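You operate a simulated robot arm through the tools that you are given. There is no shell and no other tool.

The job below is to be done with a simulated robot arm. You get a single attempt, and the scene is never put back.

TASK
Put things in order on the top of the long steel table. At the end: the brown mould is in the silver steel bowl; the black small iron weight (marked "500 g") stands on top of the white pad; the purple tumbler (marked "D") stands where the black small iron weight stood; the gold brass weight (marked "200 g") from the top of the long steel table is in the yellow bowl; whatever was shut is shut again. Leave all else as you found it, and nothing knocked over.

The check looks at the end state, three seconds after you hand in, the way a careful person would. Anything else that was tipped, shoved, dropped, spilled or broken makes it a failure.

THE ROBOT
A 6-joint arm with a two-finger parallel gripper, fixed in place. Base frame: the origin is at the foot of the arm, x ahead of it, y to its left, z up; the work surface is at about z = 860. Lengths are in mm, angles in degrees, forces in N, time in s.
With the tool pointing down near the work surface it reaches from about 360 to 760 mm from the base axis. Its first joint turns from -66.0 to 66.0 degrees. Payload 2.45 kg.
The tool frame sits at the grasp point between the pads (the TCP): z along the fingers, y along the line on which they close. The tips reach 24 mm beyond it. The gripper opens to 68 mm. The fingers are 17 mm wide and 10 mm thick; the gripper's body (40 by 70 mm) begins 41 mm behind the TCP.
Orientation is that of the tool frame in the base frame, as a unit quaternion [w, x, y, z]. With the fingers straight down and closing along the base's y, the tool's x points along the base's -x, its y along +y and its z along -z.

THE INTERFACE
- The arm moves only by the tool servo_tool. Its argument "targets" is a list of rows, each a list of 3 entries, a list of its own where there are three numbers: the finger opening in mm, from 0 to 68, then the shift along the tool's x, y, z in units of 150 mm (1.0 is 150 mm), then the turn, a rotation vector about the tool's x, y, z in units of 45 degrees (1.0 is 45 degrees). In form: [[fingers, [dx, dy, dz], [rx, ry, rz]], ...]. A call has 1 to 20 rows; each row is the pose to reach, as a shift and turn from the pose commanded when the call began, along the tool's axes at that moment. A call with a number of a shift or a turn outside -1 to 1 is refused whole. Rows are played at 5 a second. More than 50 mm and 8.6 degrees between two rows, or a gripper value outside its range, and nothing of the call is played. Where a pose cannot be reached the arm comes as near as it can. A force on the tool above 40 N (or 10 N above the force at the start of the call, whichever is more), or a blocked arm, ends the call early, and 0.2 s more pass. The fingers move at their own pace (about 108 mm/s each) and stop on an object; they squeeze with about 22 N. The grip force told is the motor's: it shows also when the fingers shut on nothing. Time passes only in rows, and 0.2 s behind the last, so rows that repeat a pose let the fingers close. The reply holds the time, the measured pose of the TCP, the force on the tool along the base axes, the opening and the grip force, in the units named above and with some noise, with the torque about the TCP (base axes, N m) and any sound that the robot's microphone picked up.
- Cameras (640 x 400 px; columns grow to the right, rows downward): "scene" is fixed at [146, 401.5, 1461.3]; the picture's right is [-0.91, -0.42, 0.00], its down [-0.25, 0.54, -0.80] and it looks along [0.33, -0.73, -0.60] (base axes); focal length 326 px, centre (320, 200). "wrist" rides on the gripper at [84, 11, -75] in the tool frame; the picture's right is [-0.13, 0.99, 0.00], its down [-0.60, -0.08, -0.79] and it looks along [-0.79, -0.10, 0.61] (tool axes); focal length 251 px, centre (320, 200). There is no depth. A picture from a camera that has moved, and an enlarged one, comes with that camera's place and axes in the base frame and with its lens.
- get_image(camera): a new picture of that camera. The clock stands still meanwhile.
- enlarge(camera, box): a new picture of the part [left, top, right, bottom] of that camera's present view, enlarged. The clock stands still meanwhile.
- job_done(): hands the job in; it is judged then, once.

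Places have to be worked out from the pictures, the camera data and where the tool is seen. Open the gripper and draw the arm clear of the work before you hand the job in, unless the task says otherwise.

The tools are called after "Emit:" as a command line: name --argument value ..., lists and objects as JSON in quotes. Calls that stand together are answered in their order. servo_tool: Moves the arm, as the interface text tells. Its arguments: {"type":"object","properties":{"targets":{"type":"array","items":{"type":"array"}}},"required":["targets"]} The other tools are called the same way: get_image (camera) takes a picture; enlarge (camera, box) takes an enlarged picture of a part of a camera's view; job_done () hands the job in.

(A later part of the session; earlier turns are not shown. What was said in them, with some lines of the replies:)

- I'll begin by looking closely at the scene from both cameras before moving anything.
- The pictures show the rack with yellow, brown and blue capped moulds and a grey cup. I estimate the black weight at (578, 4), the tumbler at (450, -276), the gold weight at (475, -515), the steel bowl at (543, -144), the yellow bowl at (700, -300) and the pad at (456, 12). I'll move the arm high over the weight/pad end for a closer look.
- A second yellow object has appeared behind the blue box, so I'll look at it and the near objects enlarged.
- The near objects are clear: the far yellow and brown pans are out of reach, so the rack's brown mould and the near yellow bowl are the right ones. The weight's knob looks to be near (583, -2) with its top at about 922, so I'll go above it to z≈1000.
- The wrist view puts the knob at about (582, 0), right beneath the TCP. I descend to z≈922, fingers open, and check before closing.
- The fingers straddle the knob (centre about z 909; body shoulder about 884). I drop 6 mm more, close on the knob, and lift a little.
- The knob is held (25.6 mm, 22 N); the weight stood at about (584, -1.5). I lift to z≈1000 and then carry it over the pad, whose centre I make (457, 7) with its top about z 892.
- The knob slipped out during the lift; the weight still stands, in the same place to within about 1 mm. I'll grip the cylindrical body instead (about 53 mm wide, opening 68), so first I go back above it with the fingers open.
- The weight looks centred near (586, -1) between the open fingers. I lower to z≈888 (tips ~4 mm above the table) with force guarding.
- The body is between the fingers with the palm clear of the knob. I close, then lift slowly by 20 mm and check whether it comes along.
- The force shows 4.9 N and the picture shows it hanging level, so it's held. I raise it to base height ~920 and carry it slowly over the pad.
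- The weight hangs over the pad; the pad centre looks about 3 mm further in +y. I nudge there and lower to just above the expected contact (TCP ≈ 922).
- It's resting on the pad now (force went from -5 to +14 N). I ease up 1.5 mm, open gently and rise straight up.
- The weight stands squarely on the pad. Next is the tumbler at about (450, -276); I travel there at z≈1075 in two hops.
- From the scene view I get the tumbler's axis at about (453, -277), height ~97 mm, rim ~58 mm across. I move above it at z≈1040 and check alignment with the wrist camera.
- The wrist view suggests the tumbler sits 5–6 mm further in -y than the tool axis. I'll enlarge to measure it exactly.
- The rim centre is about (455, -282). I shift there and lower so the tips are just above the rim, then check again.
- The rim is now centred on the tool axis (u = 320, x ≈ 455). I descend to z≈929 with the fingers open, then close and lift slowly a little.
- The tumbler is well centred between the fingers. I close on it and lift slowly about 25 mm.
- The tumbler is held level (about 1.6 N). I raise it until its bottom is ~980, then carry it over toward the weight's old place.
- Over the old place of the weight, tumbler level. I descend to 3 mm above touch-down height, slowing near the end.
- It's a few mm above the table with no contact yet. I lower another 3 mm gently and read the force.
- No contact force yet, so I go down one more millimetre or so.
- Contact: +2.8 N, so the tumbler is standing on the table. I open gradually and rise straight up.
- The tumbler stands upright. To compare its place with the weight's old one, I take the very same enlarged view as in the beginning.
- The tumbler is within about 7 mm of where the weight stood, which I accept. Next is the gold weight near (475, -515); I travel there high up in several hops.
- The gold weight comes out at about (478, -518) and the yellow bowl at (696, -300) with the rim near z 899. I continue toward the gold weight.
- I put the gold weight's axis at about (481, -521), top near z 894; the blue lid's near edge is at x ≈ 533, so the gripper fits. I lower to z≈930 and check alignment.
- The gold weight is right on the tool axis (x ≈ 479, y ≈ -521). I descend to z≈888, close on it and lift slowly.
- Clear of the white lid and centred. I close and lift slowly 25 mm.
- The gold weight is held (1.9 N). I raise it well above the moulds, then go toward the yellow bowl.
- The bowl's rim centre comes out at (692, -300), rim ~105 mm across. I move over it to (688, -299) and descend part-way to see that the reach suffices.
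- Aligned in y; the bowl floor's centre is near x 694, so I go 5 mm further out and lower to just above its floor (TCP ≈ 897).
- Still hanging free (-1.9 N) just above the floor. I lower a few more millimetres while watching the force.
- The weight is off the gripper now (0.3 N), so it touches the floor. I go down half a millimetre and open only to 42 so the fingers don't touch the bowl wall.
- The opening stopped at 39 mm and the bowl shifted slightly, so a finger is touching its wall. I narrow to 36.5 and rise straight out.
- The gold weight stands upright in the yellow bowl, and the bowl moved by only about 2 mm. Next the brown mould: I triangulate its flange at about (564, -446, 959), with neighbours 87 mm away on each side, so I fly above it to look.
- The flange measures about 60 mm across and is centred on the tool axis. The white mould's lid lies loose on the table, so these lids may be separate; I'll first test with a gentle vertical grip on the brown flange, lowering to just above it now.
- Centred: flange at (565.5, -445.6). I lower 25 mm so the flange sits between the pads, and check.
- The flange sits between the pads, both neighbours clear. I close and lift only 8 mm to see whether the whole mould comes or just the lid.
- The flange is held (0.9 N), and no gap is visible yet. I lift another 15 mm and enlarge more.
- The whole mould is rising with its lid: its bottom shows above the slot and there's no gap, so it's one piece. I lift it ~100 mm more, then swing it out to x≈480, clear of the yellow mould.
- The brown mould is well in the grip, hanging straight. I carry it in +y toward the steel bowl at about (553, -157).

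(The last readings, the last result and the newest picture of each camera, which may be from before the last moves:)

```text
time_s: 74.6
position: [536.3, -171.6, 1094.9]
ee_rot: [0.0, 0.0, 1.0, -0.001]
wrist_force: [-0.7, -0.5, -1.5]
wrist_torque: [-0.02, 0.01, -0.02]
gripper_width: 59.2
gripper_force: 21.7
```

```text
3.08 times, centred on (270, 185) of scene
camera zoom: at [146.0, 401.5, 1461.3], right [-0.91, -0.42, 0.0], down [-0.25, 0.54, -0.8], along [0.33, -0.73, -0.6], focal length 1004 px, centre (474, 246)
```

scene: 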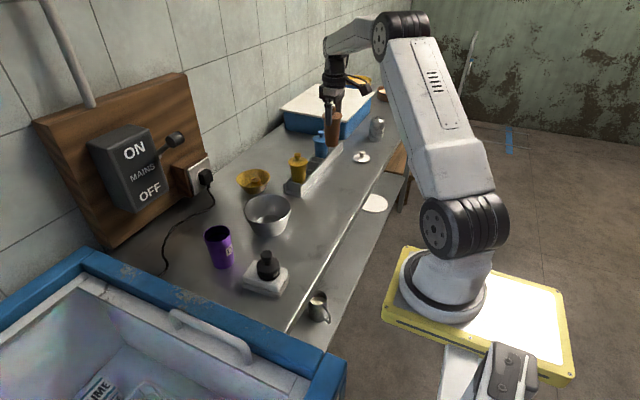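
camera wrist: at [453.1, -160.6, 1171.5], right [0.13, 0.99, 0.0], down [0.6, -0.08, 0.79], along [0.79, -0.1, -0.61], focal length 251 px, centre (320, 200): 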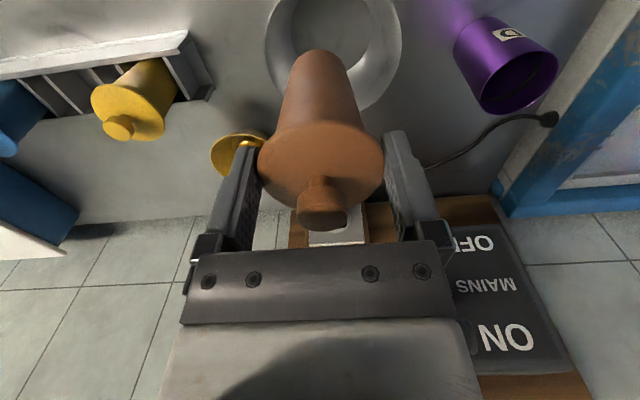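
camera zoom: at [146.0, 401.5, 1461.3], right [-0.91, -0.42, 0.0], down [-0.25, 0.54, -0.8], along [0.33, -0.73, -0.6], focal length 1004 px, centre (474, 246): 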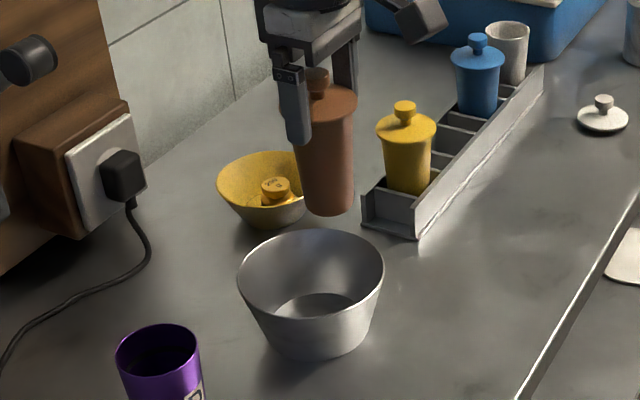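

The bowl's rim centre is at (553, -160) by both cameras. I shift over it and lower the mould to about 25 mm above the bowl's floor.

Emit:
servo_tool --targets '[[40, [-0.05, 0.04, 0], [0, 0, 0]], [40, [-0.11, 0.075, 0], [0, 0, 0]], [40, [-0.112, 0.077, 0.05], [0, 0, 0]], [40, [-0.112, 0.077, 0.17], [0, 0, 0]], [40, [-0.112, 0.077, 0.3], [0, 0, 0]], [40, [-0.112, 0.077, 0.4], [0, 0, 0]], [40, [-0.112, 0.077, 0.42], [0, 0, 0]], [40, [-0.112, 0.077, 0.42], [0, 0, 0]]]'

Emit:
get_image --camera "wrist"

Emit:
enlarge --camera "scene" --box '[200, 120, 340, 250]'

```text
time_s: 76.4
position: [552.4, -160.1, 1033.1]
ee_rot: [-0.001, -0.001, 1.0, 0.001]
wrist_force: [-0.7, -0.5, -2.2]
wrist_torque: [0.0, 0.02, 0.01]
gripper_width: 58.7
gripper_force: 22.1
```

```text
taken
camera wrist: at [469.6, -148.1, 1107.2], right [0.13, 0.99, 0.0], down [0.6, -0.08, 0.79], along [0.79, -0.1, -0.61], focal length 251 px, centre (320, 200)
```

wrist: 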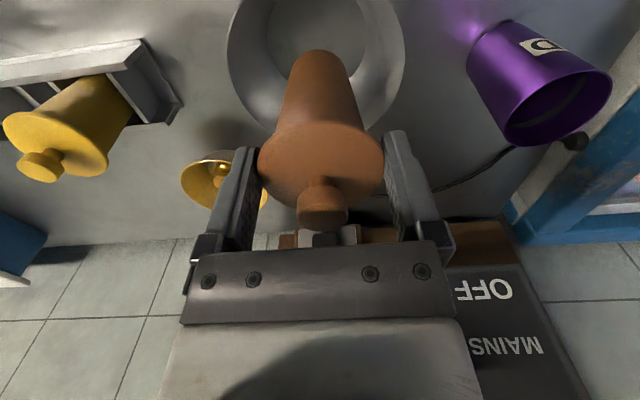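

```text
3.08 times, centred on (270, 185) of scene
camera zoom: at [146.0, 401.5, 1461.3], right [-0.91, -0.42, 0.0], down [-0.25, 0.54, -0.8], along [0.33, -0.73, -0.6], focal length 1004 px, centre (474, 246)
```

zoom: 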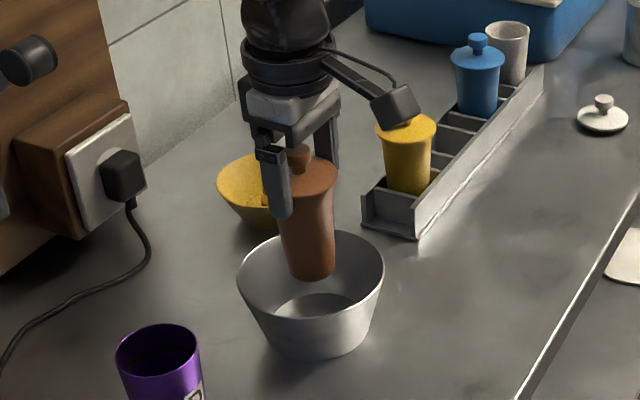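

Before going lower I measure the bowl's rim and floor in the wrist view more carefully.

Emit:
enlarge --camera "wrist" --box '[210, 0, 420, 140]'

Emit:
enlarge --camera "scene" --box '[230, 160, 310, 250]'

```text
2.86 times, centred on (315, 70) of wrist
camera zoom: at [469.6, -148.1, 1107.2], right [0.13, 0.99, 0.0], down [0.6, -0.08, 0.79], along [0.79, -0.1, -0.61], focal length 718 px, centre (334, 571)
```

zoom: 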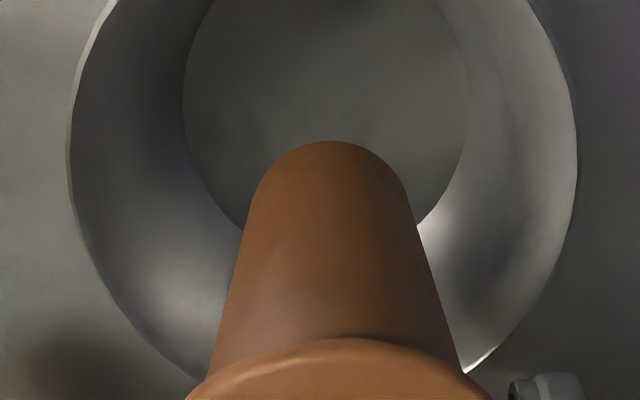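

```text
4.44 times, centred on (270, 205) of scene
camera zoom: at [146.0, 401.5, 1461.3], right [-0.91, -0.42, 0.0], down [-0.25, 0.54, -0.8], along [0.33, -0.73, -0.6], focal length 1450 px, centre (542, 178)
```

zoom: 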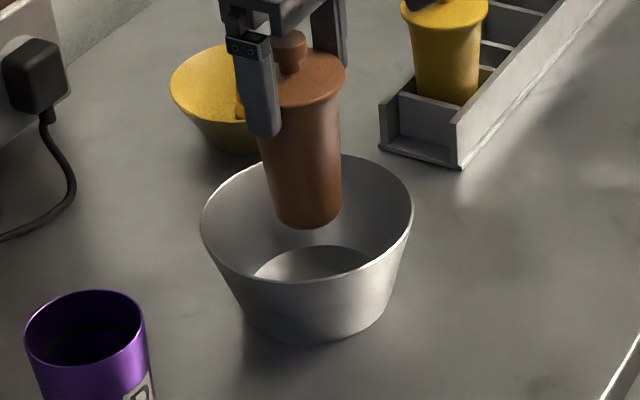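

The floor (about 85 mm across) is centred at roughly (551, -160), right under the mould. I lower to a few mm above the expected contact.

Emit:
servo_tool --targets '[[40, [0, 0, 0.05], [0, 0, 0]], [40, [0, 0, 0.15], [0, 0, 0]], [40, [0, 0, 0.25], [0, 0, 0]], [40, [0, 0, 0.33], [0, 0, 0]], [40, [0, 0, 0.37], [0, 0, 0]], [40, [0, 0, 0.385], [0, 0, 0]], [40, [0, 0, 0.385], [0, 0, 0]]]'

Emit:
enlarge --camera "scene" --box '[230, 160, 310, 250]'

```text
time_s: 78.0
position: [553.2, -160.7, 976.4]
ee_rot: [0.0, -0.001, 1.0, 0.0]
wrist_force: [0.2, -0.2, -1.6]
wrist_torque: [-0.01, 0.02, 0.03]
gripper_width: 59.1
gripper_force: 22.0
```

```text
4.44 times, centred on (270, 205) of scene
camera zoom: at [146.0, 401.5, 1461.3], right [-0.91, -0.42, 0.0], down [-0.25, 0.54, -0.8], along [0.33, -0.73, -0.6], focal length 1450 px, centre (542, 178)
```

zoom: 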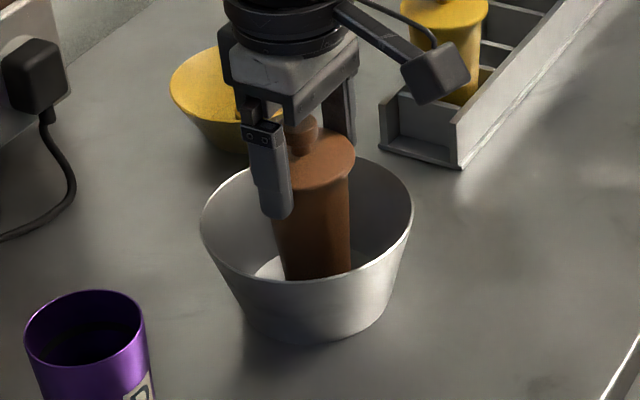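

No contact yet (-1.6 N). I lower 4 mm in small steps and read the force.

Emit:
servo_tool --targets '[[40, [0, 0, 0.008], [0, 0, 0]], [40, [0, 0, 0.016], [0, 0, 0]], [40, [0, 0, 0.026], [0, 0, 0]], [40, [0, 0, 0.026], [0, 0, 0]]]'

```text
time_s: 79.0
position: [551.9, -159.7, 971.9]
ee_rot: [0.001, -0.001, 1.0, 0.0]
wrist_force: [0.7, 0.1, -0.5]
wrist_torque: [-0.03, 0.02, 0.02]
gripper_width: 58.9
gripper_force: 21.9
```

Perhaps just about touching. I go another 1.5 mm down.

Emit:
servo_tool --targets '[[40, [0, 0, 0.005], [0, 0, 0]], [40, [0, 0, 0.01], [0, 0, 0]], [40, [0, 0, 0.01], [0, 0, 0]]]'

```text
time_s: 79.8
position: [553.8, -159.7, 970.3]
ee_rot: [0.001, 0.0, 1.0, 0.0]
wrist_force: [0.4, 0.3, -1.7]
wrist_torque: [-0.02, 0.0, -0.03]
gripper_width: 58.9
gripper_force: 22.2
```

Not yet on the floor (-1.7 N). I continue down by another 2.5 mm in small steps.

Emit:
servo_tool --targets '[[40, [0, 0, 0.005], [0, 0, 0]], [40, [0, 0, 0.01], [0, 0, 0]], [40, [0, 0, 0.016], [0, 0, 0]], [40, [0, 0, 0.016], [0, 0, 0]]]'

```text
time_s: 80.8
position: [553.7, -159.9, 968.0]
ee_rot: [0.0, 0.0, 1.0, 0.0]
wrist_force: [1.2, 0.5, -1.4]
wrist_torque: [0.01, 0.02, 0.03]
gripper_width: 58.9
gripper_force: 22.0
```

Still hanging. Another 3 mm down in small steps.

Emit:
servo_tool --targets '[[40, [0, 0, 0.005], [0, 0, 0]], [40, [0, 0, 0.01], [0, 0, 0]], [40, [0, 0, 0.015], [0, 0, 0]], [40, [0, 0, 0.02], [0, 0, 0]], [40, [0, 0, 0.02], [0, 0, 0]]]'

Emit:
enlarge --camera "scene" --box '[230, 160, 310, 250]'

```text
time_s: 82.0
position: [554.4, -160.3, 966.7]
ee_rot: [0.002, 0.0, 1.0, 0.0]
wrist_force: [-1.6, -3.8, 21.3]
wrist_torque: [-0.08, 0.0, 0.0]
gripper_width: 58.7
gripper_force: 21.7
```

```text
4.44 times, centred on (270, 205) of scene
camera zoom: at [145.5, 401.6, 1461.3], right [-0.91, -0.42, 0.0], down [-0.25, 0.54, -0.8], along [0.33, -0.73, -0.6], focal length 1450 px, centre (542, 178)
```

zoom: 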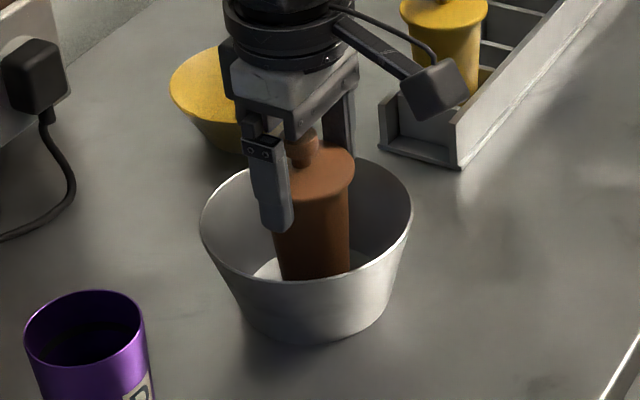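

The mould is firmly on the floor (+21 N). I back up 1.5 mm to relieve the push, open gradually and rise straight up.

Emit:
servo_tool --targets '[[40, [0, 0, -0.006], [0, 0, 0]], [40, [0, 0, -0.011], [0, 0, 0]], [60, [0, 0, -0.011], [0, 0, 0]], [64, [0, 0, -0.011], [0, 0, 0]], [68, [0, 0, -0.011], [0, 0, 0]], [68, [0, 0, -0.011], [0, 0, 0]], [68, [0, 0, -0.08], [0, 0, 0]], [68, [0, 0, -0.2], [0, 0, 0]], [68, [0, 0, -0.4], [0, 0, 0]], [68, [0, 0, -0.65], [0, 0, 0]], [68, [0, 0, -0.9], [0, 0, 0]], [68, [0, 0, -1.0], [0, 0, 0]]]'

Emit:
get_image --camera "wrist"

Emit:
enlarge --camera "scene" --box '[200, 120, 340, 250]'

```text
time_s: 84.6
position: [553.1, -161.0, 1113.4]
ee_rot: [0.0, 0.0, 1.0, 0.0]
wrist_force: [-0.8, -0.2, -0.1]
wrist_torque: [0.02, 0.01, 0.05]
gripper_width: 67.8
gripper_force: 0.0
```

```text
taken
camera wrist: at [469.9, -149.0, 1188.3], right [0.13, 0.99, 0.0], down [0.6, -0.08, 0.79], along [0.79, -0.1, -0.61], focal length 251 px, centre (320, 200)
```

wrist: 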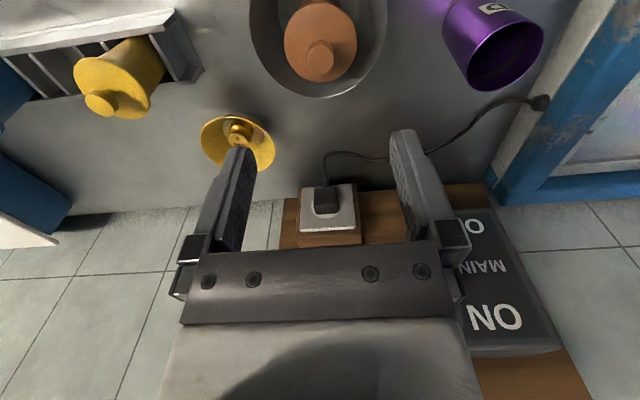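

```text
3.08 times, centred on (270, 185) of scene
camera zoom: at [146.0, 401.5, 1461.3], right [-0.91, -0.42, 0.0], down [-0.25, 0.54, -0.8], along [0.33, -0.73, -0.6], focal length 1004 px, centre (474, 246)
```

zoom: 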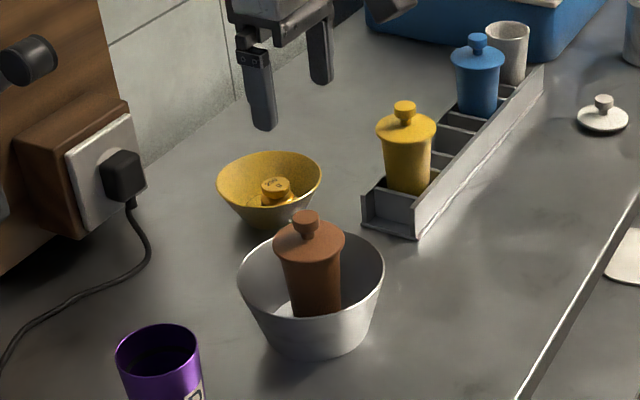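

Everything is in place: the mould stands in the steel bowl, the gold weight in the yellow bowl, and the lids undisturbed. I now retract the arm up and back near its starting pose.

Emit:
servo_tool --targets '[[68, [0, 0, -0.1], [0, 0, 0]], [68, [0.1, -0.05, -0.3], [0, 0, 0]], [68, [0.3, -0.15, -0.5], [0, 0, 0]], [68, [0.55, -0.3, -0.65], [0, 0, 0]], [68, [0.8, -0.45, -0.7], [0, 0, 0]], [68, [1.0, -0.55, -0.7], [0, 0, 0]], [68, [1.0, -0.55, -0.7], [0, 0, 0]]]'

Emit:
get_image --camera "scene"

Emit:
get_image --camera "wrist"

Emit:
enlarge --camera "scene" --box '[190, 140, 400, 310]'

```text
time_s: 86.2
position: [403.2, -241.9, 1218.7]
ee_rot: [0.0, 0.001, 1.0, 0.0]
wrist_force: [-0.9, -0.4, 0.7]
wrist_torque: [0.03, 0.01, -0.02]
gripper_width: 67.9
gripper_force: 0.0
```

```text
taken
```

scene: 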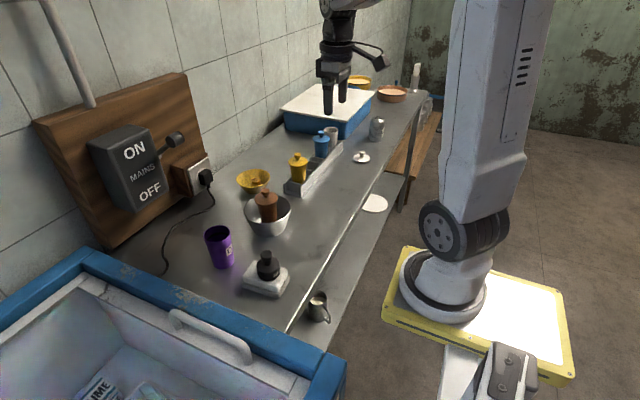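

```text
taken
camera wrist: at [320.7, -231.3, 1293.6], right [0.13, 0.99, 0.0], down [0.6, -0.08, 0.79], along [0.79, -0.1, -0.61], focal length 251 px, centre (320, 200)
```

wrist: 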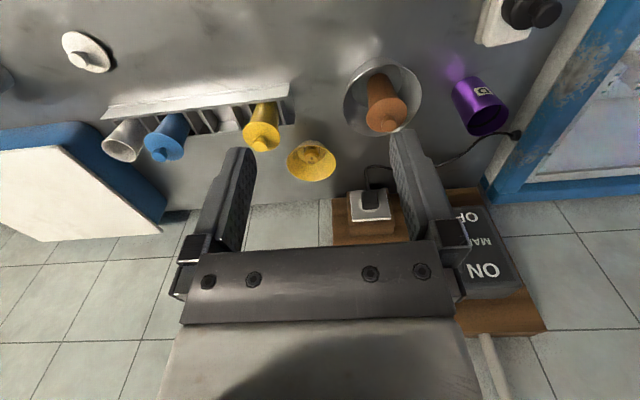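

```text
2.35 times, centred on (295, 225) of scene
camera zoom: at [146.0, 401.5, 1461.3], right [-0.91, -0.42, 0.0], down [-0.25, 0.54, -0.8], along [0.33, -0.73, -0.6], focal length 768 px, centre (379, 141)
```

zoom: 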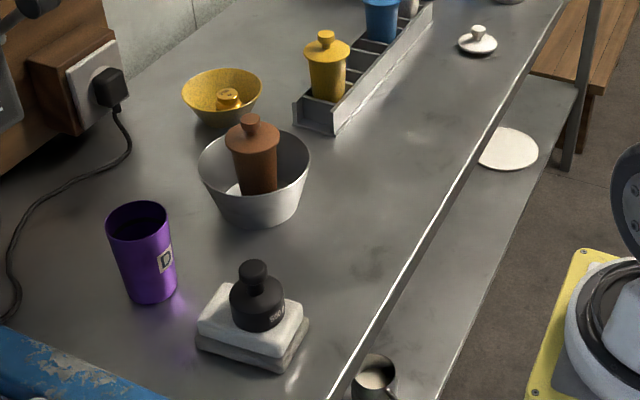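

The final pictures show all four items in place and upright, nothing opened or knocked over, the gripper open and the arm clear. I hand the job in.

Emit:
job_done

```text
The job is handed in.
```

The job is handed in, and the last pictures show all four items where the task wanted them. Everything is upright.

- **Black weight (500 g):** it stands in the middle of the white pad. My first grip, on its knob, slipped off. The weight stayed standing, and I then lifted it by its body.
- **Purple tumbler (D):** it stands where the black weight stood, by my measurement about 7–9 mm off. I left it rather than risk gripping it again.
- **Gold weight (200 g):** it stands upright in the yellow bowl. A finger touched the bowl's wall when I let go, and the bowl moved by about 2 mm.
- **Brown mould:** it stands upright in the silver steel bowl with its lid on.

I did not need to open anything, so what was shut stayed shut. The gripper is open and the arm is drawn back close to its starting position.
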